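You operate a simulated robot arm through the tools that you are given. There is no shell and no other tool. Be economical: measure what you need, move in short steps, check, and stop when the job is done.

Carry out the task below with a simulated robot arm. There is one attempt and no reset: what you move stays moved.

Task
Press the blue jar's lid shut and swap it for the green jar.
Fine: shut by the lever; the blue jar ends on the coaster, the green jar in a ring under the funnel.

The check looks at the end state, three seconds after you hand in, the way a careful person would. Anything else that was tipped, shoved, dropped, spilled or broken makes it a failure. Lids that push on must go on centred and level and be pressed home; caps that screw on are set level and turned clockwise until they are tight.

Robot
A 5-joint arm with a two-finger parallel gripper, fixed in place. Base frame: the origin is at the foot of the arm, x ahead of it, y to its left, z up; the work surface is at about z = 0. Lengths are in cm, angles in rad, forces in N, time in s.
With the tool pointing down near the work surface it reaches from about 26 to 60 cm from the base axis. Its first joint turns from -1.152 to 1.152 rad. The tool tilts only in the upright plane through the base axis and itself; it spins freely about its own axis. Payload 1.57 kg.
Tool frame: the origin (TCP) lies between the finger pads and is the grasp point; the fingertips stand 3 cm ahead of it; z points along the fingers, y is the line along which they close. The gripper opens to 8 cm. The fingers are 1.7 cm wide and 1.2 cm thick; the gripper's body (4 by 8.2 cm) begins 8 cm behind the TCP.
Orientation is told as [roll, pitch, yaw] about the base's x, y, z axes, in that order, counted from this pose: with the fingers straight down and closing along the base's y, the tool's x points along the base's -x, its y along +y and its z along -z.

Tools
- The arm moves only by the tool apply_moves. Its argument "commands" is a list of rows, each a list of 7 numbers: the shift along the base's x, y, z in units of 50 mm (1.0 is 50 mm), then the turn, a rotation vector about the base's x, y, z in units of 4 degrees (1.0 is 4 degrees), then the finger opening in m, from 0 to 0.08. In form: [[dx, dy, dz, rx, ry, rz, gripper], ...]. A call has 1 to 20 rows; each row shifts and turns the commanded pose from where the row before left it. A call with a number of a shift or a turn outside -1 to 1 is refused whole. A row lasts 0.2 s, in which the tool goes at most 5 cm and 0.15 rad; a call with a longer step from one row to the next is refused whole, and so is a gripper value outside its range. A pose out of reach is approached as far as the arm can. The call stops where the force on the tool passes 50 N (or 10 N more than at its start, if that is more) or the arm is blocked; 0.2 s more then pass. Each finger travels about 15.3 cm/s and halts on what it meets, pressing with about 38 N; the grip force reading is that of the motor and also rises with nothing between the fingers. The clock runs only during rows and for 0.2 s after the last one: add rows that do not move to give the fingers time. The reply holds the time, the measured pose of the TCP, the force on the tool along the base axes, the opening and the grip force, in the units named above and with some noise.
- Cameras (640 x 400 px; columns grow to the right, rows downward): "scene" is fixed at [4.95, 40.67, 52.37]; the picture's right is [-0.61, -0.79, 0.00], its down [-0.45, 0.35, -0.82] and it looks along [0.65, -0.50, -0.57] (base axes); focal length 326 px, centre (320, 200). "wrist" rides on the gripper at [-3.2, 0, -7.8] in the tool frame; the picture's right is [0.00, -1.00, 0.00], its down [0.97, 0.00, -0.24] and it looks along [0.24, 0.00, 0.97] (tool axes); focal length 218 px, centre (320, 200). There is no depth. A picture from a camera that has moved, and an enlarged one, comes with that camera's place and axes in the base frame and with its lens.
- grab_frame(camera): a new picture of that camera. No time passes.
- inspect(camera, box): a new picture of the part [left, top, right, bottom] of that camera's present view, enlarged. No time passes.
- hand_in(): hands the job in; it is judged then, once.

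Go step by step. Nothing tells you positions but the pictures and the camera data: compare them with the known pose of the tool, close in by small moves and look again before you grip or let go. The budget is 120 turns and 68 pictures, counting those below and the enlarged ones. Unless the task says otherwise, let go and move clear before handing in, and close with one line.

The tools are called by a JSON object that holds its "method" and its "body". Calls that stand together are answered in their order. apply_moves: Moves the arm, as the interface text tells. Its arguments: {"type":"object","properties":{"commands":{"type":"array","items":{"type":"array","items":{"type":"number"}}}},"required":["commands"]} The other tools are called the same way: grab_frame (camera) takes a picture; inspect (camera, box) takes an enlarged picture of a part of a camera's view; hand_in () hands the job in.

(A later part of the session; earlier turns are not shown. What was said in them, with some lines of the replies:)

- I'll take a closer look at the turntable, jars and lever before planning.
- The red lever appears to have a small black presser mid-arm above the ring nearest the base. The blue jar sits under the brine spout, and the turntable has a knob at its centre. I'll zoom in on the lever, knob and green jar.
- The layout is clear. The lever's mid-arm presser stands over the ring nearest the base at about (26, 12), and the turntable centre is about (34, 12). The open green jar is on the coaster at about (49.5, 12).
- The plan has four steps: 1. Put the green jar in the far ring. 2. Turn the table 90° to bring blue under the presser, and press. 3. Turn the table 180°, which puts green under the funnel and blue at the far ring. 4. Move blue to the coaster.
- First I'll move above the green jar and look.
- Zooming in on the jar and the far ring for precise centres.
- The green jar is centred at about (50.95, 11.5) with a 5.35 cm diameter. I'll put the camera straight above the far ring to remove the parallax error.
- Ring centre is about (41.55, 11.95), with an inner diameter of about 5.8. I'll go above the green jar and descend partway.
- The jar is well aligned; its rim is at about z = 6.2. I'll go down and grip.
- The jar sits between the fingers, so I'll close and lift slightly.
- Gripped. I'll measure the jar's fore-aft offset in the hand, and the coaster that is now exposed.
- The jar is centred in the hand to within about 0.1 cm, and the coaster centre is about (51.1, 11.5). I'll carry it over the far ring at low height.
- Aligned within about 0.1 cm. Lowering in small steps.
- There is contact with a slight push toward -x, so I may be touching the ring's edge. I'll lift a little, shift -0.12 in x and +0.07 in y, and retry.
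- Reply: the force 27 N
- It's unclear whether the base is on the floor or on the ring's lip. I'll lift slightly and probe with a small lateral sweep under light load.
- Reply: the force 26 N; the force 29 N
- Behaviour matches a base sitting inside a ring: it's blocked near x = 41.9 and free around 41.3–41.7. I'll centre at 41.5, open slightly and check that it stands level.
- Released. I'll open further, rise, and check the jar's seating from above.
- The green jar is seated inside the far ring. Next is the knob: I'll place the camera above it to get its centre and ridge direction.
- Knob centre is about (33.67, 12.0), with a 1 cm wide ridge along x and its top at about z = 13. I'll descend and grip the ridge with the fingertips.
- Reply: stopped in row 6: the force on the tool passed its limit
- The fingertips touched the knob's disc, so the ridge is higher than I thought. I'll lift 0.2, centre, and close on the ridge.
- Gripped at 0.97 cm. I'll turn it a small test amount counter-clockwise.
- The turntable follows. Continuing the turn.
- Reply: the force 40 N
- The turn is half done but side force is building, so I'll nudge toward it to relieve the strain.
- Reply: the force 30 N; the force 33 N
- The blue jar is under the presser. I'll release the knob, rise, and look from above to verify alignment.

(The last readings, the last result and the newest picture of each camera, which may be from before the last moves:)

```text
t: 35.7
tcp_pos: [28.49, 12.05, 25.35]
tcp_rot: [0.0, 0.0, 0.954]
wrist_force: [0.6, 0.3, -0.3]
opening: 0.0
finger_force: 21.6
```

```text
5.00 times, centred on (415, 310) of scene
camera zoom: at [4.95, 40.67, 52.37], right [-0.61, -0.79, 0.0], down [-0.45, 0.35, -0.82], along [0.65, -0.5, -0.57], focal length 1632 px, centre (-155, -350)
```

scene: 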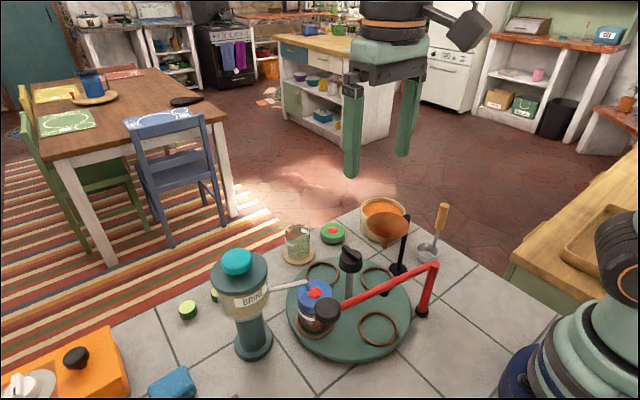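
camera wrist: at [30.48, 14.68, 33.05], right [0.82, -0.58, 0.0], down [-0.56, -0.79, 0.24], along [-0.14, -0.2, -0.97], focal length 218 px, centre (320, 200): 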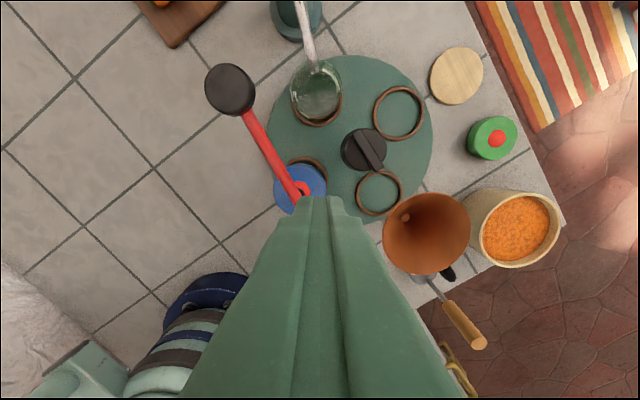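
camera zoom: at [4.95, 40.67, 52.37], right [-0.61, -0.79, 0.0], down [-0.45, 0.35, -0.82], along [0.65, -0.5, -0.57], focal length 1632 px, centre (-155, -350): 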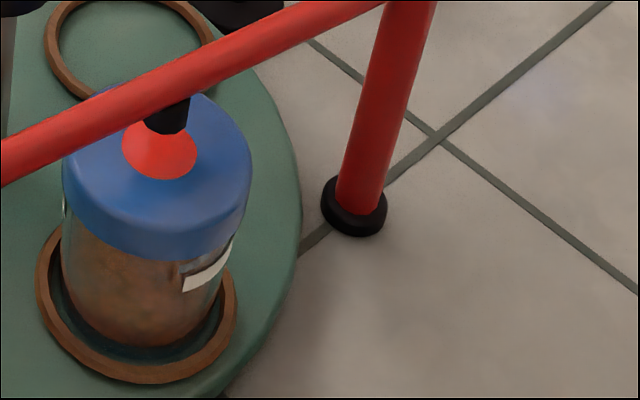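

The lid centre is about (26, 12), under the presser at about (26, 11.8). The handle centre is about (27.15, 22.15). I'll move over it with closed fingers and unwind the yaw.

{"method": "apply_moves", "body": {"commands": [[-0.05, 0.4, 0, 0, 0, -1, 0.0], [-0.05, 0.4, 0, 0, 0, -1, 0.0], [-0.05, 0.4, 0, 0, 0, -1, 0.0], [-0.05, 0.4, 0, 0, 0, -1, 0.0], [-0.068, 0.42, 0, 0, 0, -1, 0.0], [0, 0, -0.2, 0, 0, -1, 0.0], [0, 0, -0.2, 0, 0, -1, 0.0], [0, 0, -0.2, 0, 0, -1, 0.0], [0, 0, -0.2, 0, 0, -1, 0.0], [0, 0, 0, 0, 0, -1, 0.0], [0, 0, 0, 0, 0, -1, 0.0], [0, 0, 0, 0, 0, -1, 0.0], [0, 0, 0, 0, 0, -1, 0.0], [0, 0, 0, 0, 0, -0.66, 0.0], [0, 0, 0, 0, 0, 0, 0.0]]}}

{"method": "grab_frame", "body": {"camera": "wrist"}}

{"method": "inspect", "body": {"camera": "scene", "box": [270, 180, 450, 350]}}

```text
t: 38.9
tcp_pos: [27.29, 22.04, 21.31]
tcp_rot: [0.0, 0.0, 0.001]
wrist_force: [-0.4, -0.6, -0.3]
opening: 0.04
finger_force: 20.8
```

```text
26 pictures are left
camera wrist: at [30.53, 22.13, 29.01], right [0.0, -1.0, 0.0], down [-0.97, 0.0, 0.24], along [-0.24, 0.0, -0.97], focal length 218 px, centre (320, 200)
```

wrist: 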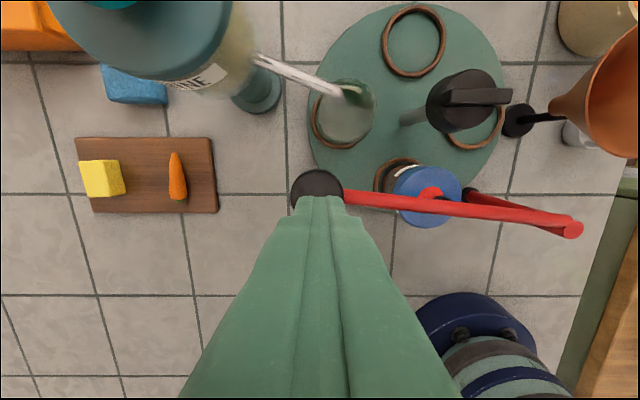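

```text
2.35 times, centred on (360, 265) of scene
camera zoom: at [4.95, 40.67, 52.37], right [-0.61, -0.79, 0.0], down [-0.45, 0.35, -0.82], along [0.65, -0.5, -0.57], focal length 768 px, centre (226, 47)
```

zoom: 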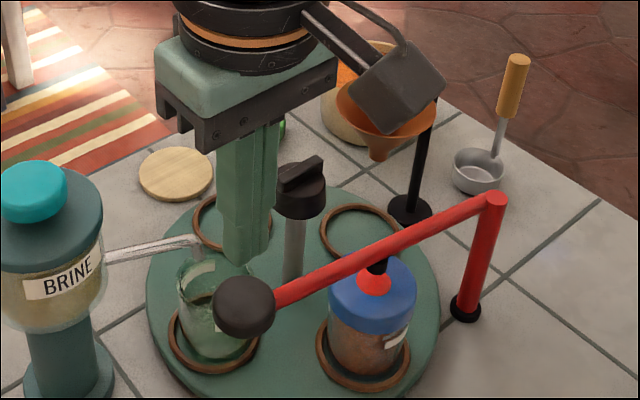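

The fingers are above the handle; a small correction, then I'll descend toward contact.

{"method": "apply_moves", "body": {"commands": [[0.03, 0.03, -0.2, 0, 0, 0, 0.0], [0, 0, -0.2, 0, 0, 0, 0.0], [0, 0, -0.1, 0, 0, 0, 0.0], [0, 0, -0.05, 0, 0, 0, 0.0], [0, 0, -0.05, 0, 0, 0, 0.0], [0, 0, -0.05, 0, 0, 0, 0.0], [0, 0, -0.05, 0, 0, 0, 0.0], [0, 0, 0, 0, 0, 0, 0.0]]}}

```text
t: 40.7
tcp_pos: [27.37, 22.18, 17.91]
tcp_rot: [0.001, 0.001, 0.0]
wrist_force: [0.1, 0.1, 0.0]
opening: 0.0
finger_force: 21.4
```

{"method": "apply_moves", "body": {"commands": [[0, 0, -0.04, 0, 0, 0, 0.0], [0, 0, -0.04, 0, 0, 0, 0.0], [0, 0, -0.04, 0, 0, 0, 0.0], [0, 0, -0.04, 0, 0, 0, 0.0], [0, 0, -0.04, 0, 0, 0, 0.0], [0, 0, -0.04, 0, 0, 0, 0.0], [0, 0, 0, 0, 0, 0, 0.0]]}}

{"method": "inspect", "body": {"camera": "scene", "box": [270, 180, 450, 350]}}

```text
t: 42.3
tcp_pos: [27.31, 22.29, 16.63]
tcp_rot: [-0.003, 0.0, 0.003]
wrist_force: [-0.1, 0.0, 0.9]
opening: 0.01
finger_force: 21.6
```

```text
2.35 times, centred on (360, 265) of scene
camera zoom: at [4.95, 40.67, 52.37], right [-0.61, -0.79, 0.0], down [-0.45, 0.35, -0.82], along [0.65, -0.5, -0.57], focal length 768 px, centre (226, 47)
```

zoom: 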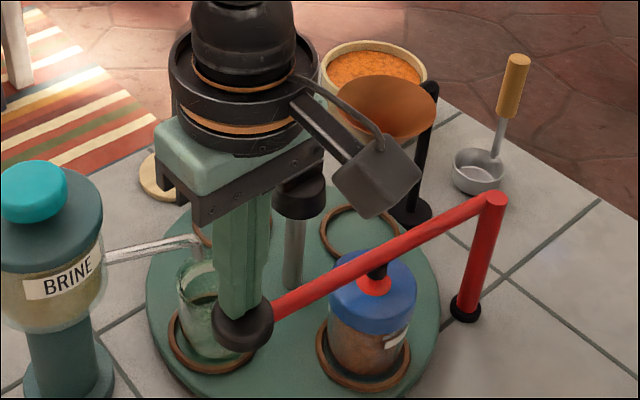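

The tips are about on the handle. I'll continue pressing down in small steps until it seats.

{"method": "apply_moves", "body": {"commands": [[0, 0, -0.04, 0, 0, 0, 0.0], [0, 0, -0.04, 0, 0, 0, 0.0], [0, 0, -0.04, 0, 0, 0, 0.0], [0, 0, -0.04, 0, 0, 0, 0.0], [0, 0, -0.04, 0, 0, 0, 0.0], [0, 0, -0.04, 0, 0, 0, 0.0], [0, 0, -0.04, 0, 0, 0, 0.0], [0, 0, -0.04, 0, 0, 0, 0.0], [0, 0, 0, 0, 0, 0, 0.0]]}}

```text
t: 43.7
tcp_pos: [27.46, 22.26, 15.72]
tcp_rot: [0.003, -0.004, 0.002]
wrist_force: [-6.4, -4.4, 20.8]
opening: 0.0
finger_force: 21.4
stopped in row 7: the force on the tool passed its limit (the readings are from after the stop); the commanded pose is now the measured one
```

{"method": "inspect", "body": {"camera": "scene", "box": [320, 260, 450, 350]}}

```text
4.44 times, centred on (385, 305) of scene
camera zoom: at [4.94, 40.67, 52.37], right [-0.61, -0.79, 0.0], down [-0.45, 0.35, -0.82], along [0.65, -0.5, -0.57], focal length 1450 px, centre (31, -267)
```

zoom: 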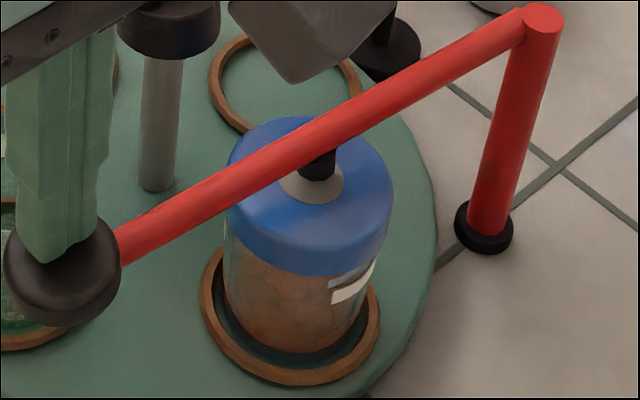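

The lid's red indicator turned grey, so the lid appears shut. One more firm push to confirm it is home, then I'll release upward slowly.

{"method": "apply_moves", "body": {"commands": [[0, 0, -0.03, 0, 0, 0, 0.0], [0, 0, -0.03, 0, 0, 0, 0.0], [0, 0, -0.03, 0, 0, 0, 0.0], [0, 0, 0, 0, 0, 0, 0.0]]}}

{"method": "apply_moves", "body": {"commands": [[0, 0, 0.05, 0, 0, 0, 0.0], [0, 0, 0.08, 0, 0, 0, 0.0], [0, 0, 0.1, 0, 0, 0, 0.0], [0, 0, 0.1, 0, 0, 0, 0.0], [0, 0, 0.2, 0, 0, 0, 0.0], [0, 0, 0.4, 0, 0, 0, 0.0], [0, 0, 0.4, 0, 0, 0, 0.0], [0, 0, 0, 0, 0, 0, 0.0]]}}

{"method": "inspect", "body": {"camera": "scene", "box": [270, 200, 450, 350]}}

```text
t: 44.2
tcp_pos: [27.49, 22.42, 15.75]
tcp_rot: [0.003, -0.002, 0.001]
wrist_force: [-6.4, -3.9, 21.0]
opening: 0.0
finger_force: 21.3
stopped in row 2: the force on the tool passed its limit (the readings are from after the stop); the commanded pose is now the measured one
```

```text
t: 46.0
tcp_pos: [27.42, 22.27, 22.33]
tcp_rot: [0.0, -0.002, 0.001]
wrist_force: [0.2, 0.6, -0.6]
opening: 0.0
finger_force: 21.1
```

```text
2.67 times, centred on (360, 275) of scene
camera zoom: at [4.95, 40.67, 52.37], right [-0.61, -0.79, 0.0], down [-0.45, 0.35, -0.82], along [0.65, -0.5, -0.57], focal length 870 px, centre (213, 0)
```

zoom: 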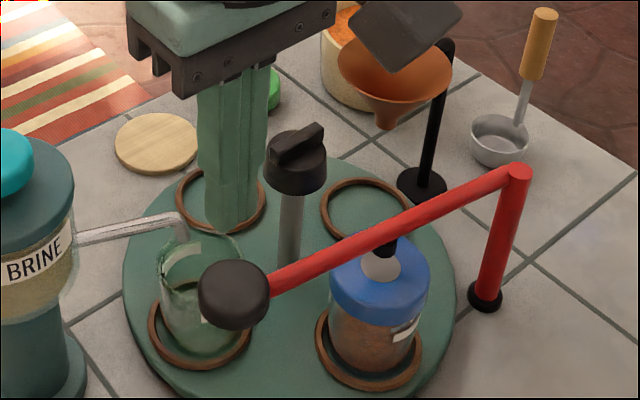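

The lid is pressed home and the lever has sprung back. I'll return to the knob with the tool turned 90°, ready to grip the ridge, which now lies along y.

{"method": "apply_moves", "body": {"commands": [[0.2, -0.34, 0, 0, 0, 1, 0.01], [0.2, -0.34, 0, 0, 0, 1, 0.02], [0.2, -0.34, 0, 0, 0, 1, 0.035], [0.2, -0.34, 0, 0, 0, 1, 0.035], [0.2, -0.34, 0, 0, 0, 1, 0.035], [0.216, -0.344, 0, 0, 0, 1, 0.035], [0, 0, 0, 0, 0, 1, 0.035], [0, 0, 0, 0, 0, 1, 0.035], [0, 0, 0, 0, 0, 1, 0.035], [0, 0, 0, 0, 0, 1, 0.035], [0, 0, 0, 0, 0, 1, 0.035], [0, 0, 0, 0, 0, 1, 0.035], [0, 0, 0, 0, 0, 1, 0.035], [0, 0, 0, 0, 0, 1, 0.035], [0, 0, 0, 0, 0, 1, 0.035], [0, 0, 0, 0, 0, 1, 0.035], [0, 0, 0, 0, 0, 1, 0.035], [0, 0, 0, 0, 0, 1, 0.035], [0, 0, 0, 0, 0, 1, 0.035], [0, 0, 0, 0, 0, 1, 0.035]]}}

{"method": "apply_moves", "body": {"commands": [[0, 0, 0, 0, 0, 1, 0.035], [0, 0, 0, 0, 0, 1, 0.035], [0, 0, 0, 0, 0, 0.5, 0.035], [0, 0, -0.3, 0, 0, 0, 0.035], [0, 0, 0, 0, 0, 0, 0.035]]}}

{"method": "grab_frame", "body": {"camera": "wrist"}}

```text
t: 50.2
tcp_pos: [33.45, 12.06, 22.24]
tcp_rot: [0.002, 0.001, 1.4]
wrist_force: [0.0, -0.1, 0.6]
opening: 3.5
finger_force: 0.0
```

```text
t: 51.5
tcp_pos: [33.72, 12.07, 20.72]
tcp_rot: [-0.001, 0.0, 1.574]
wrist_force: [-0.2, 0.0, 0.4]
opening: 3.51
finger_force: 0.1
```

```text
21 pictures are left
camera wrist: at [33.79, 15.25, 28.55], right [1.0, 0.0, 0.0], down [0.0, -0.97, 0.24], along [0.0, -0.24, -0.97], focal length 218 px, centre (320, 200)
```

wrist: 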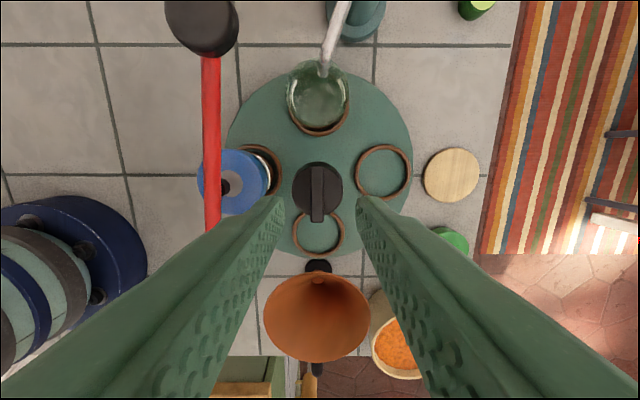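

Aligned with the ridge. Descending and gripping.

{"method": "apply_moves", "body": {"commands": [[-0.01, 0, -0.4, 0, 0, 0, 0.035], [0, 0, -0.3, 0, 0, 0, 0.035], [0, 0, -0.15, 0, 0, 0, 0.035], [0, 0, 0, 0, 0, 0, 0.035], [0, 0, 0, 0, 0, 0, 0.02], [0, 0, 0, 0, 0, 0, 0.007], [0, 0, 0, 0, 0, 0, 0.007], [0, 0, 0, 0, 0, 0, 0.007]]}}

```text
t: 53.2
tcp_pos: [33.46, 12.01, 16.72]
tcp_rot: [0.0, 0.0, 1.571]
wrist_force: [5.0, 1.0, -7.9]
opening: 0.95
finger_force: 28.3
```

Turning clockwise in increments while watching the side forces.

{"method": "apply_moves", "body": {"commands": [[0, 0, 0, 0, 0, -0.4, 0.007], [0, 0, 0, 0, 0, -0.7, 0.007], [0, 0, 0, 0, 0, -0.7, 0.007], [0, 0, 0, 0, 0, -0.7, 0.007], [0, 0, 0, 0, 0, -0.7, 0.007], [0, 0, 0, 0, 0, -0.7, 0.007], [0, 0, 0, 0, 0, -0.7, 0.007], [0, 0, 0, 0, 0, -0.4, 0.007], [0, 0, 0, 0, 0, 0, 0.007]]}}

```text
t: 55.2
tcp_pos: [33.52, 12.09, 16.7]
tcp_rot: [0.0, 0.003, 1.221]
wrist_force: [18.0, -28.7, -4.1]
opening: 0.98
finger_force: 27.9
```

{"method": "apply_moves", "body": {"commands": [[0.015, -0.02, 0, 0, 0, 0, 0.007], [0, 0, 0, 0, 0, 0, 0.007]]}}

```text
t: 55.9
tcp_pos: [33.49, 12.02, 16.67]
tcp_rot: [0.001, 0.002, 1.223]
wrist_force: [3.8, -19.2, 11.9]
opening: 0.97
finger_force: 27.6
```

{"method": "apply_moves", "body": {"commands": [[0.005, -0.02, 0, 0, 0, -0.4, 0.007], [0, 0, 0, 0, 0, -0.7, 0.007], [0, 0, 0, 0, 0, -0.7, 0.007], [0, 0, 0, 0, 0, -0.7, 0.007], [0, 0, 0, 0, 0, -0.7, 0.007], [0, 0, 0, 0, 0, -0.7, 0.007], [0, 0, 0, 0, 0, -0.7, 0.007], [0, 0, 0, 0, 0, -0.4, 0.007], [0, 0, 0, 0, 0, 0, 0.007]]}}

{"method": "inspect", "body": {"camera": "scene", "box": [270, 200, 450, 350]}}

```text
t: 57.9
tcp_pos: [33.65, 11.98, 16.59]
tcp_rot: [0.0, 0.001, 0.877]
wrist_force: [-25.7, 32.0, 25.9]
opening: 0.92
finger_force: 27.7
```

```text
2.67 times, centred on (360, 275) of scene
camera zoom: at [4.94, 40.67, 52.37], right [-0.61, -0.79, 0.0], down [-0.45, 0.35, -0.82], along [0.65, -0.5, -0.57], focal length 870 px, centre (213, 0)
```

zoom: 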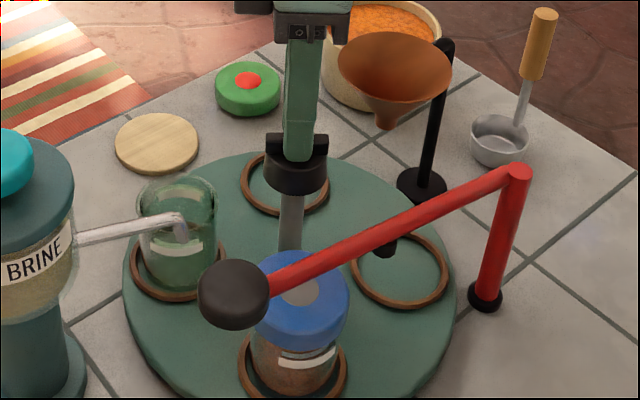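

{"method": "apply_moves", "body": {"commands": [[-0.02, 0.025, 0.01, 0, 0, 0, 0.007], [0, 0, 0, 0, 0, 0, 0.007]]}}

```text
t: 58.5
tcp_pos: [33.44, 11.99, 16.76]
tcp_rot: [0.0, -0.001, 0.875]
wrist_force: [-9.5, 25.0, 0.4]
opening: 0.94
finger_force: 27.6
```

{"method": "apply_moves", "body": {"commands": [[-0.005, 0.02, 0, 0, 0, -0.4, 0.007], [0, 0, 0, 0, 0, -0.7, 0.007], [0, 0, 0, 0, 0, -0.7, 0.007], [0, 0, 0, 0, 0, -0.7, 0.007], [0, 0, 0, 0, 0, -0.7, 0.007], [0, 0, 0, 0, 0, -0.7, 0.007], [0, 0, 0, 0, 0, -0.7, 0.007], [0, 0, 0, 0, 0, -0.4, 0.007], [0, 0, 0, 0, 0, 0, 0.007]]}}

```text
t: 60.5
tcp_pos: [33.57, 11.87, 16.82]
tcp_rot: [0.0, 0.0, 0.523]
wrist_force: [18.5, -25.7, -26.2]
opening: 0.94
finger_force: 27.6
```

{"method": "apply_moves", "body": {"commands": [[0.01, -0.015, -0.012, 0, 0, -0.4, 0.007], [0, 0, 0, 0, 0, -0.7, 0.007], [0, 0, 0, 0, 0, -0.7, 0.007], [0, 0, 0, 0, 0, -0.7, 0.007], [0, 0, 0, 0, 0, -0.7, 0.007], [0, 0, 0, 0, 0, -0.7, 0.007], [0, 0, 0, 0, 0, -0.7, 0.007], [0, 0, 0, 0, 0, -0.4, 0.007], [0, 0, 0, 0, 0, 0, 0.007]]}}

```text
t: 62.5
tcp_pos: [33.67, 11.92, 16.63]
tcp_rot: [0.0, -0.002, 0.174]
wrist_force: [-1.4, -29.6, 24.5]
opening: 0.93
finger_force: 28.2
```

{"method": "apply_moves", "body": {"commands": [[0, -0.012, 0.01, 0, 0, -0.4, 0.007], [0, 0, 0, 0, 0, -0.7, 0.007], [0, 0, 0, 0, 0, -0.7, 0.007], [0, 0, 0, 0, 0, -0.7, 0.007], [0, 0, 0, 0, 0, -0.7, 0.007], [0, 0, 0, 0, 0, -0.7, 0.007], [0, 0, 0, 0, 0, -0.7, 0.007], [0, 0, 0, 0, 0, -0.4, 0.007], [0, 0, 0, 0, 0, 0, 0.007]]}}

{"method": "inspect", "body": {"camera": "scene", "box": [250, 180, 450, 350]}}

```text
t: 64.5
tcp_pos: [33.53, 12.08, 16.6]
tcp_rot: [0.002, -0.002, -0.173]
wrist_force: [12.1, -15.4, -18.2]
opening: 0.93
finger_force: 28.1
```

```text
2.35 times, centred on (350, 265) of scene
camera zoom: at [4.95, 40.68, 52.36], right [-0.61, -0.79, 0.0], down [-0.45, 0.35, -0.82], along [0.65, -0.5, -0.57], focal length 768 px, centre (249, 47)
```

zoom: 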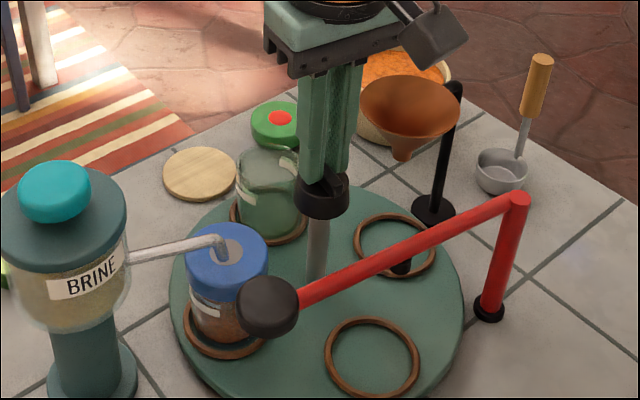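

Blue is passing under the spout with clearance. Continuing.

{"method": "apply_moves", "body": {"commands": [[0.005, -0.005, -0.005, 0, 0, -0.4, 0.007], [0, 0, 0, 0, 0, -0.7, 0.007], [0, 0, 0, 0, 0, -0.7, 0.007], [0, 0, 0, 0, 0, -0.7, 0.007], [0, 0, 0, 0, 0, -0.7, 0.007], [0, 0, 0, 0, 0, -0.7, 0.007], [0, 0, 0, 0, 0, -0.7, 0.007], [0, 0, 0, 0, 0, -0.4, 0.007], [0, 0, 0, 0, 0, 0, 0.007]]}}

```text
t: 66.5
tcp_pos: [33.56, 11.93, 16.58]
tcp_rot: [0.002, -0.001, -0.522]
wrist_force: [-1.2, -13.7, 8.8]
opening: 0.98
finger_force: 27.9
```

{"method": "apply_moves", "body": {"commands": [[0, -0.005, 0, 0, 0, -0.4, 0.007], [0, 0, 0, 0, 0, -0.7, 0.007], [0, 0, 0, 0, 0, -0.7, 0.007], [0, 0, 0, 0, 0, -0.7, 0.007], [0, 0, 0, 0, 0, -0.7, 0.007], [0, 0, 0, 0, 0, -0.7, 0.007], [0, 0, 0, 0, 0, -0.7, 0.007], [0, 0, 0, 0, 0, -0.4, 0.007], [0, 0, 0, 0, 0, 0, 0.007]]}}

{"method": "inspect", "body": {"camera": "scene", "box": [250, 180, 450, 350]}}

```text
t: 68.5
tcp_pos: [33.51, 11.89, 16.7]
tcp_rot: [0.001, 0.001, -0.87]
wrist_force: [-15.4, 3.7, 25.1]
opening: 0.97
finger_force: 28.0
```

```text
2.35 times, centred on (350, 265) of scene
camera zoom: at [4.94, 40.67, 52.37], right [-0.61, -0.79, 0.0], down [-0.45, 0.35, -0.82], along [0.65, -0.5, -0.57], focal length 768 px, centre (249, 47)
```

zoom: 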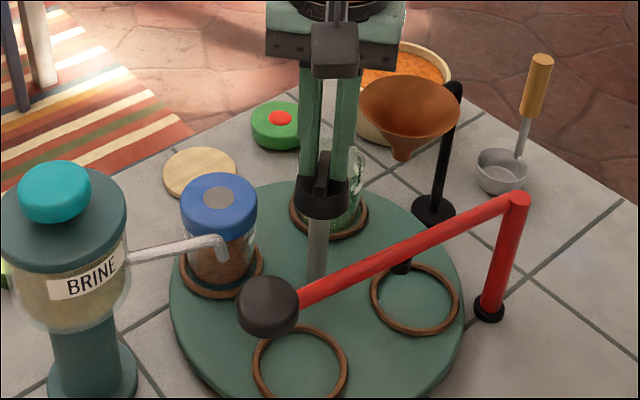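

{"method": "apply_moves", "body": {"commands": [[-0.008, 0.003, 0.008, 0, 0, -0.4, 0.007], [0, 0, 0, 0, 0, -0.7, 0.007], [0, 0, 0, 0, 0, -0.7, 0.007], [0, 0, 0, 0, 0, -0.7, 0.007], [0, 0, 0, 0, 0, -0.7, 0.007], [0, 0, 0, 0, 0, -0.7, 0.007], [0, 0, 0, 0, 0, -0.7, 0.007], [0, 0, 0, 0, 0, -0.4, 0.007], [0, 0, 0, 0, 0, 0, 0.007]]}}

{"method": "inspect", "body": {"camera": "scene", "box": [310, 190, 430, 290]}}

```text
t: 70.5
tcp_pos: [33.54, 11.87, 16.71]
tcp_rot: [0.0, 0.0, -1.222]
wrist_force: [9.0, 4.4, -27.1]
opening: 0.95
finger_force: 27.8
```

```text
4.00 times, centred on (370, 240) of scene
camera zoom: at [4.96, 40.68, 52.36], right [-0.61, -0.79, 0.0], down [-0.45, 0.35, -0.82], along [0.65, -0.5, -0.57], focal length 1306 px, centre (120, 40)
```

zoom: 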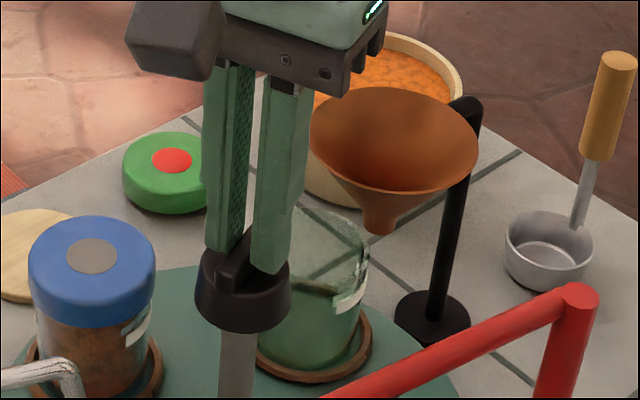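

The funnel tip is at about z = 9.7, clear of the jar's rim at about 8. Finishing the last 20°.

{"method": "apply_moves", "body": {"commands": [[0.003, 0, -0.008, 0, 0, -0.4, 0.007], [0, 0, 0, 0, 0, -0.7, 0.007], [0, 0, 0, 0, 0, -0.7, 0.007], [0, 0, 0, 0, 0, -0.7, 0.007], [0, 0, 0, 0, 0, -0.7, 0.007], [0, 0, 0, 0, 0, -0.7, 0.007], [0, 0, 0, 0, 0, -0.7, 0.007], [0, 0, 0, 0, 0, -0.4, 0.007], [0, 0, 0, 0, 0, 0, 0.007]]}}

{"method": "apply_moves", "body": {"commands": [[0, 0, 0, 0, 0, 0, 0.02], [0, 0, 0, 0, 0, 0, 0.035], [0, 0, 0, 0, 0, 0, 0.035], [0, 0, 0.4, 0, 0, 0, 0.035], [0, 0, 0.7, 0, 0, 0, 0.035], [0, 0, 0.3, 0, 0, 0, 0.035], [0, 0, 0, 0, 0, 0, 0.035]]}}

{"method": "inspect", "body": {"camera": "scene", "box": [250, 180, 450, 350]}}

```text
t: 72.5
tcp_pos: [33.61, 11.91, 16.64]
tcp_rot: [0.0, -0.001, -1.571]
wrist_force: [-13.8, -5.4, 26.5]
opening: 0.94
finger_force: 27.9
```

```text
t: 74.0
tcp_pos: [33.36, 11.86, 23.66]
tcp_rot: [0.0, -0.001, -1.569]
wrist_force: [0.0, 0.4, -0.2]
opening: 3.5
finger_force: 0.1
```

```text
2.35 times, centred on (350, 265) of scene
camera zoom: at [4.95, 40.67, 52.37], right [-0.61, -0.79, 0.0], down [-0.45, 0.35, -0.82], along [0.65, -0.5, -0.57], focal length 768 px, centre (249, 47)
```

zoom: 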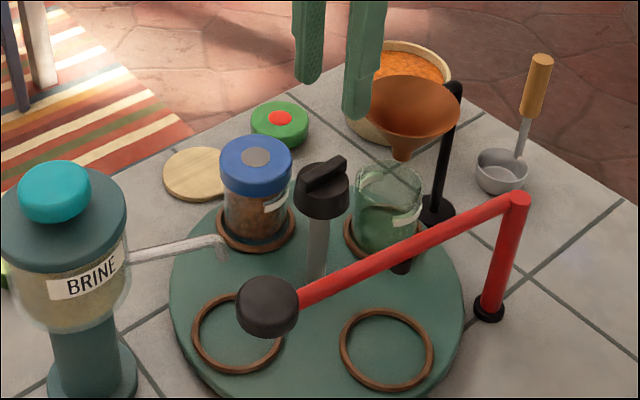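

The green jar is now under the funnel and the blue jar at the far ring. I'll unwind the tool's yaw and look down at the blue jar.

{"method": "apply_moves", "body": {"commands": [[0.2, 0, 0, 0, 0, 1, 0.035], [0.2, 0, 0, 0, 0, 1, 0.035], [0.2, 0, 0, 0, 0, 1, 0.035], [0.2, 0, 0, 0, 0, 1, 0.035], [0.2, 0, 0, 0, 0, 1, 0.035], [0, 0, 0, 0, 0, 1, 0.035], [0, 0, 0, 0, 0, 1, 0.035], [0, 0, 0, 0, 0, 1, 0.035], [0, 0, 0, 0, 0, 1, 0.035], [0, 0, 0, 0, 0, 1, 0.035], [0, 0, 0, 0, 0, 1, 0.035], [0, 0, 0, 0, 0, 1, 0.035], [0, 0, 0, 0, 0, 1, 0.035], [0, 0, 0, 0, 0, 1, 0.035], [0, 0, 0, 0, 0, 1, 0.035], [0, 0, 0, 0, 0, 1, 0.035], [0, 0, 0, 0, 0, 1, 0.035], [0, 0, 0, 0, 0, 1, 0.05], [0, 0, 0, 0, 0, 1, 0.07], [0, 0, 0, 0, 0, 1, 0.076]]}}

{"method": "apply_moves", "body": {"commands": [[0, 0, 0, 0, 0, 1, 0.076], [0, 0, 0, 0, 0, 1, 0.076], [0, 0, 0, 0, 0, 0.48, 0.076], [0, 0, -0.2, 0, 0, 0, 0.076], [0, 0, 0, 0, 0, 0, 0.076]]}}

{"method": "inspect", "body": {"camera": "wrist", "box": [220, 30, 420, 190]}}

```text
t: 78.2
tcp_pos: [38.7, 12.07, 23.44]
tcp_rot: [0.003, -0.003, -0.173]
wrist_force: [0.1, 0.0, 0.1]
opening: 7.61
finger_force: 0.0
```

```text
t: 79.5
tcp_pos: [38.53, 11.91, 22.55]
tcp_rot: [0.0, -0.004, 0.001]
wrist_force: [-1.0, 0.6, -0.4]
opening: 7.6
finger_force: 0.0
```

```text
2.50 times, centred on (320, 110) of wrist
camera zoom: at [41.75, 11.97, 30.26], right [0.0, -1.0, 0.0], down [-0.97, 0.0, 0.24], along [-0.24, 0.0, -0.97], focal length 546 px, centre (320, 425)
```

zoom: 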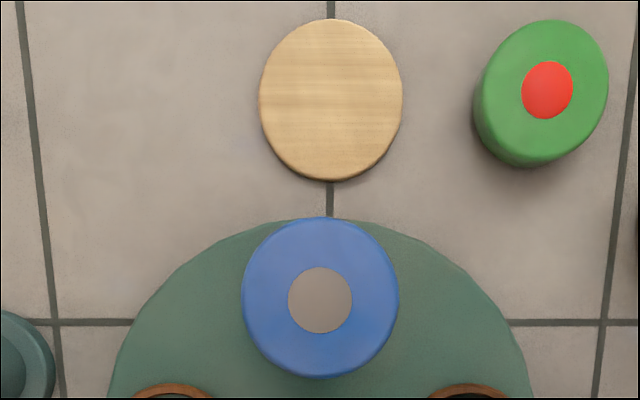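

The blue lid centre is about (41.4, 11.95) with a 6.1 cm diameter, and the coaster is about (50.95, 11.47). I'll descend around the jar with the fingers open.

{"method": "apply_moves", "body": {"commands": [[0.576, 0.008, 0, 0, 0, 0, 0.078], [0, 0, -0.8, 0, 0, 0, 0.078], [0, 0, -0.8, 0, 0, 0, 0.078], [0, 0, -0.5, 0, 0, 0, 0.078], [0, 0, 0, 0, 0, 0, 0.078]]}}

{"method": "inspect", "body": {"camera": "wrist", "box": [200, 120, 440, 300]}}

```text
t: 80.7
tcp_pos: [41.4, 12.13, 12.23]
tcp_rot: [0.0, -0.004, 0.0]
wrist_force: [0.4, 0.4, 0.2]
opening: 7.8
finger_force: 0.1
```

```text
2.22 times, centred on (320, 210) of wrist
camera zoom: at [44.68, 12.13, 19.88], right [0.0, -1.0, 0.0], down [-0.97, 0.0, 0.24], along [-0.24, 0.0, -0.97], focal length 485 px, centre (320, 178)
```

zoom: 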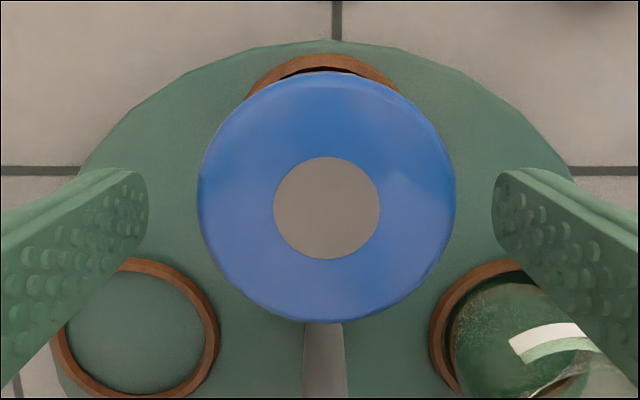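

{"method": "apply_moves", "body": {"commands": [[-0.02, -0.03, -0.4, 0, 0, 0, 0.078], [0, 0, -0.4, 0, 0, 0, 0.078], [0, 0, -0.3, 0, 0, 0, 0.078], [0, 0, -0.1, 0, 0, 0, 0.078], [0, 0, 0, 0, 0, 0, 0.078]]}}

{"method": "apply_moves", "body": {"commands": [[0, 0, 0, 0, 0, 0, 0.068], [0, 0, 0, 0, 0, 0, 0.06], [0, 0, 0, 0, 0, 0, 0.056], [0, 0, 0, 0, 0, 0, 0.054], [0, 0, 0, 0, 0, 0, 0.054]]}}

{"method": "inspect", "body": {"camera": "scene", "box": [280, 190, 380, 290]}}

```text
t: 81.8
tcp_pos: [41.2, 11.84, 6.2]
tcp_rot: [0.0, -0.003, 0.0]
wrist_force: [-0.2, 0.5, 0.0]
opening: 7.78
finger_force: 0.0
```

```text
t: 83.0
tcp_pos: [41.24, 11.89, 5.99]
tcp_rot: [0.0, -0.003, 0.0]
wrist_force: [0.4, 0.0, -0.3]
opening: 5.82
finger_force: 37.5
```

```text
4.00 times, centred on (330, 240) of scene
camera zoom: at [4.95, 40.67, 52.37], right [-0.61, -0.79, 0.0], down [-0.45, 0.35, -0.82], along [0.65, -0.5, -0.57], focal length 1306 px, centre (280, 40)
```

zoom: 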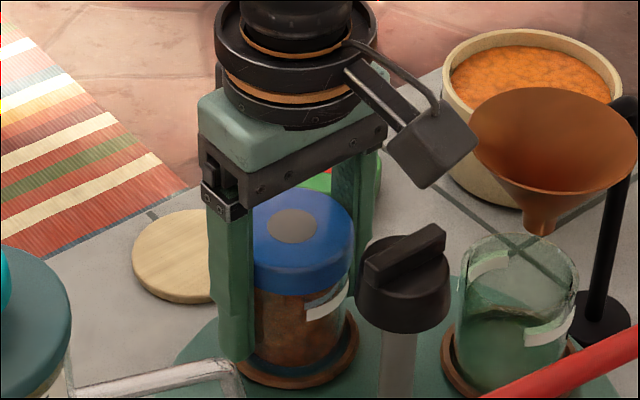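

Gripped on the lid at 5.82 cm. I'll lift slowly by 1 cm and check that the jar comes with it.

{"method": "apply_moves", "body": {"commands": [[0, 0, 0.04, 0, 0, 0, 0.054], [0, 0, 0.06, 0, 0, 0, 0.054], [0, 0, 0.1, 0, 0, 0, 0.054], [0, 0, 0.1, 0, 0, 0, 0.054], [0, 0, 0, 0, 0, 0, 0.054]]}}

{"method": "inspect", "body": {"camera": "scene", "box": [280, 190, 380, 290]}}

```text
t: 84.2
tcp_pos: [41.25, 11.79, 7.74]
tcp_rot: [-0.001, -0.001, 0.001]
wrist_force: [0.1, 0.2, -2.7]
opening: 5.82
finger_force: 38.1
```

```text
4.00 times, centred on (330, 240) of scene
camera zoom: at [4.95, 40.68, 52.37], right [-0.61, -0.79, 0.0], down [-0.45, 0.35, -0.82], along [0.65, -0.5, -0.57], focal length 1306 px, centre (280, 40)
```

zoom: 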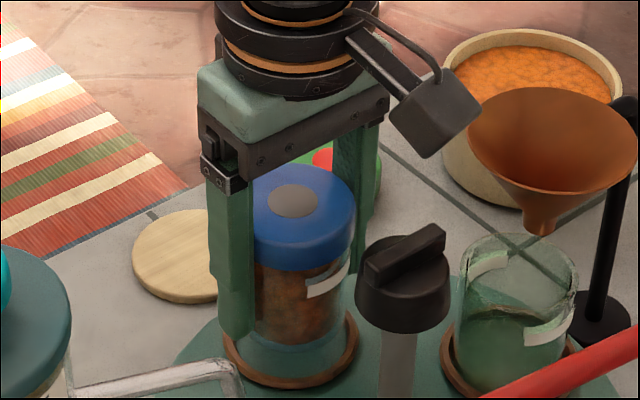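

The jar lifts with its lid. I'll carry it over the coaster.

{"method": "apply_moves", "body": {"commands": [[0, 0, 0.1, 0, 0, 0, 0.054], [0.2, -0.01, 0, 0, 0, 0, 0.054], [0.4, -0.015, 0, 0, 0, 0, 0.054], [0.4, -0.015, 0, 0, 0, 0, 0.054], [0.4, -0.015, 0, 0, 0, 0, 0.054], [0.35, -0.01, 0, 0, 0, 0, 0.054], [0.18, 0, 0, 0, 0, 0, 0.054], [0, 0, -0.2, 0, 0, 0, 0.054], [0, 0, -0.1, 0, 0, 0, 0.054], [0, 0, 0, 0, 0, 0, 0.054]]}}

{"method": "inspect", "body": {"camera": "scene", "box": [240, 170, 360, 270]}}

{"method": "grab_frame", "body": {"camera": "wrist"}}

```text
t: 86.5
tcp_pos: [50.86, 11.59, 6.62]
tcp_rot: [0.001, -0.002, 0.0]
wrist_force: [0.1, -0.1, -2.7]
opening: 5.81
finger_force: 38.0
```

```text
4.00 times, centred on (300, 220) of scene
camera zoom: at [4.95, 40.68, 52.37], right [-0.61, -0.79, 0.0], down [-0.45, 0.35, -0.82], along [0.65, -0.5, -0.57], focal length 1306 px, centre (400, 120)
```

zoom: 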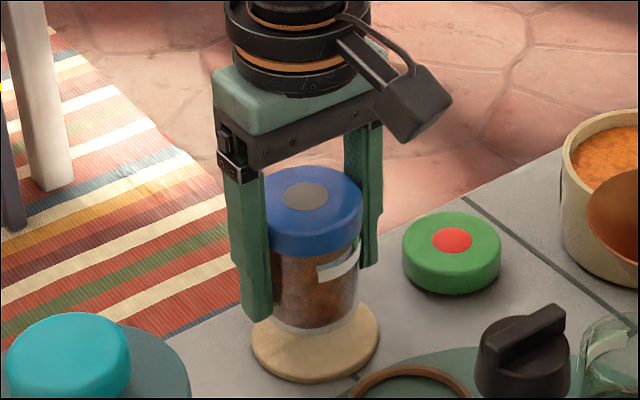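

```text
10 pictures are left
camera wrist: at [54.15, 11.44, 14.32], right [0.0, -1.0, 0.0], down [-0.97, 0.0, 0.24], along [-0.24, 0.0, -0.97], focal length 218 px, centre (320, 200)
```

wrist: 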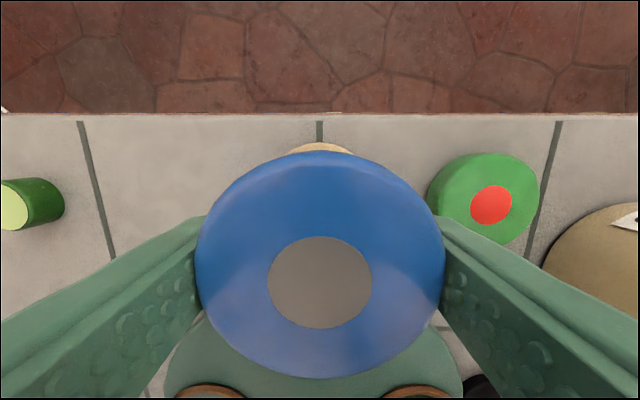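

Well lined up over the coaster. Lowering gently to contact.

{"method": "apply_moves", "body": {"commands": [[0, -0.01, -0.1, 0, 0, 0, 0.054], [0, 0, -0.1, 0, 0, 0, 0.054], [0, 0, -0.06, 0, 0, 0, 0.054], [0, 0, -0.04, 0, 0, 0, 0.054], [0, 0, -0.02, 0, 0, 0, 0.054], [0, 0, 0, 0, 0, 0, 0.054]]}}

```text
t: 87.8
tcp_pos: [50.98, 11.51, 5.11]
tcp_rot: [0.001, -0.003, -0.001]
wrist_force: [0.4, -0.2, -2.2]
opening: 5.82
finger_force: 37.8
```

{"method": "apply_moves", "body": {"commands": [[0, 0, -0.03, 0, 0, 0, 0.054], [0, 0, -0.02, 0, 0, 0, 0.054], [0, 0, 0, 0, 0, 0, 0.054]]}}

```text
t: 88.7
tcp_pos: [51.0, 11.49, 4.99]
tcp_rot: [0.001, -0.005, 0.001]
wrist_force: [-9.5, -1.1, 28.0]
opening: 5.83
finger_force: 37.2
```

It's on the coaster. I'll ease off the load, open, and rise.

{"method": "apply_moves", "body": {"commands": [[0, 0, 0.025, 0, 0, 0, 0.054], [0, 0, 0, 0, 0, 0, 0.054], [0, 0, 0, 0, 0, 0, 0.06], [0, 0, 0, 0, 0, 0, 0.066], [0, 0, 0, 0, 0, 0, 0.074], [0, 0, 0, 0, 0, 0, 0.076], [0, 0, 0.3, 0, 0, 0, 0.076], [0, 0, 0.6, 0, 0, 0, 0.076], [0, 0, 0.8, 0, 0, 0, 0.076], [-0.4, 0, 0.8, 0, 0, 0, 0.076], [-0.6, 0, 0.6, 0, 0, 0, 0.076], [-0.6, 0, 0, 0, 0, 0, 0.076], [0, 0, 0, 0, 0, 0, 0.076]]}}

{"method": "inspect", "body": {"camera": "scene", "box": [240, 180, 450, 350]}}

{"method": "inspect", "body": {"camera": "scene", "box": [255, 200, 345, 280]}}

{"method": "inspect", "body": {"camera": "scene", "box": [340, 220, 420, 300]}}

{"method": "grab_frame", "body": {"camera": "wrist"}}

```text
t: 91.5
tcp_pos: [43.04, 11.52, 20.33]
tcp_rot: [0.0, -0.001, 0.0]
wrist_force: [0.7, -0.5, -0.2]
opening: 7.62
finger_force: 0.0
```

```text
2.35 times, centred on (345, 265) of scene
camera zoom: at [4.95, 40.67, 52.37], right [-0.61, -0.79, 0.0], down [-0.45, 0.35, -0.82], along [0.65, -0.5, -0.57], focal length 768 px, centre (261, 47)
```

zoom: 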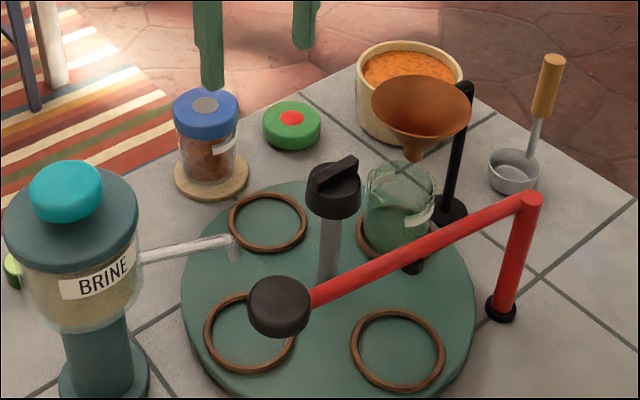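

```text
5.00 times, centred on (300, 240) of scene
camera zoom: at [4.95, 40.67, 52.37], right [-0.61, -0.79, 0.0], down [-0.45, 0.35, -0.82], along [0.65, -0.5, -0.57], focal length 1632 px, centre (420, 0)
```

zoom: 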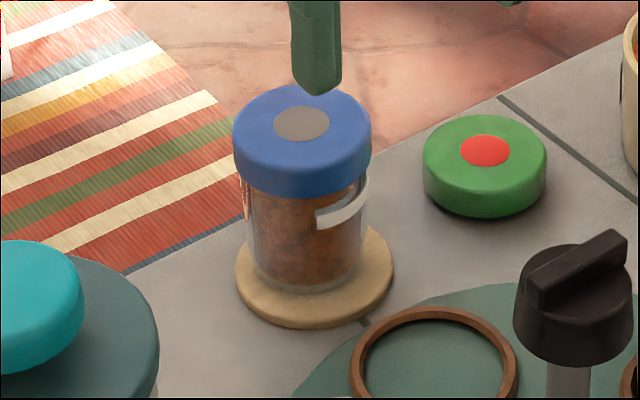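

```text
5.00 times, centred on (380, 260) of scene
camera zoom: at [4.95, 40.67, 52.37], right [-0.61, -0.79, 0.0], down [-0.45, 0.35, -0.82], along [0.65, -0.5, -0.57], focal length 1632 px, centre (20, -100)
```

zoom: 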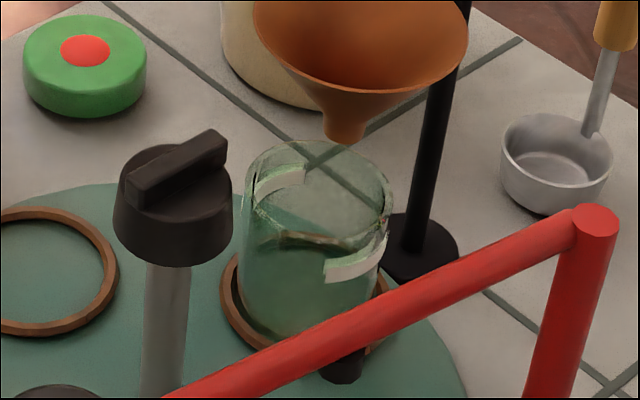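

```text
6 pictures are left
camera wrist: at [46.32, 11.42, 28.11], right [0.0, -1.0, 0.0], down [-0.97, 0.0, 0.24], along [-0.24, 0.0, -0.97], focal length 218 px, centre (320, 200)
```

wrist: 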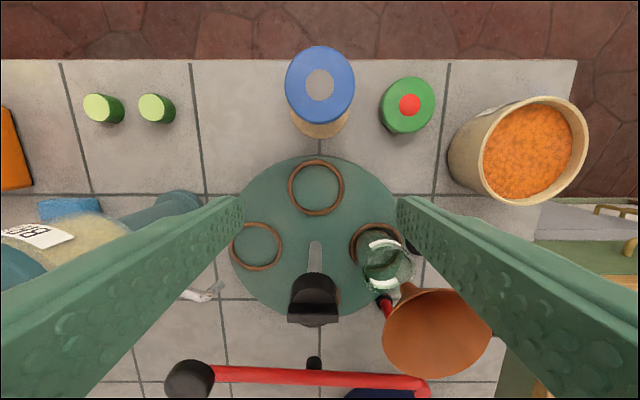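

Blue sits centred and level on the coaster. One last close look at the green jar's seating under the funnel.

{"method": "inspect", "body": {"camera": "wrist", "box": [335, 205, 455, 305]}}

{"method": "inspect", "body": {"camera": "scene", "box": [380, 245, 425, 295]}}

```text
4.00 times, centred on (395, 255) of wrist
camera zoom: at [46.32, 11.42, 28.11], right [0.0, -1.0, 0.0], down [-0.97, 0.0, 0.24], along [-0.24, 0.0, -0.97], focal length 873 px, centre (20, -20)
```

zoom: 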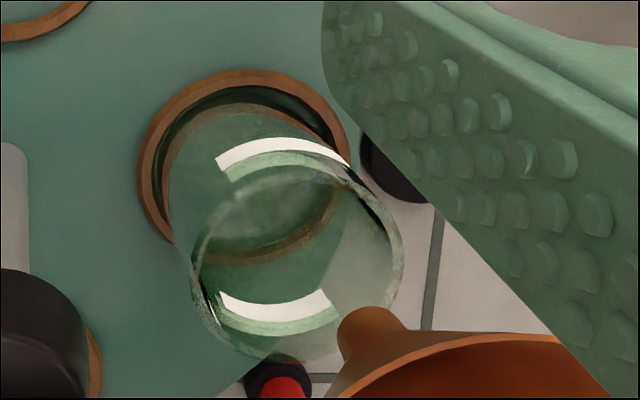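

```text
8.00 times, centred on (402, 270) of scene
camera zoom: at [4.95, 40.67, 52.37], right [-0.61, -0.79, 0.0], down [-0.45, 0.35, -0.82], along [0.65, -0.5, -0.57], focal length 2611 px, centre (-340, -360)
```

zoom: 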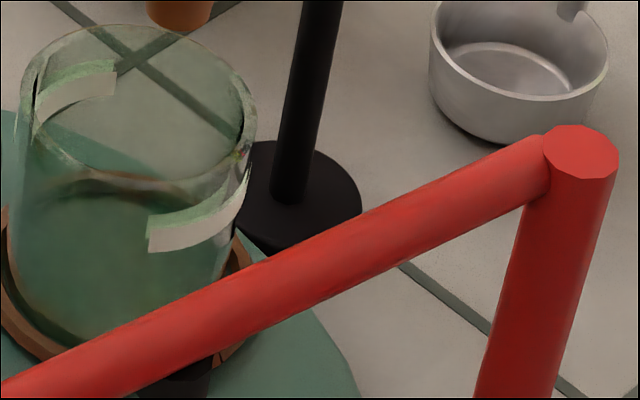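

Both jars are seated, the lid is shut, and nothing else has moved. The arm is clear, so I'm handing in.

{"method": "hand_in", "body": {}}

```text
The job is handed in.
```

I pressed the blue jar's lid shut with the lever and stood the jar on the coaster; the green jar is in its ring under the funnel, and I saw nothing else tipped, moved or spilled.
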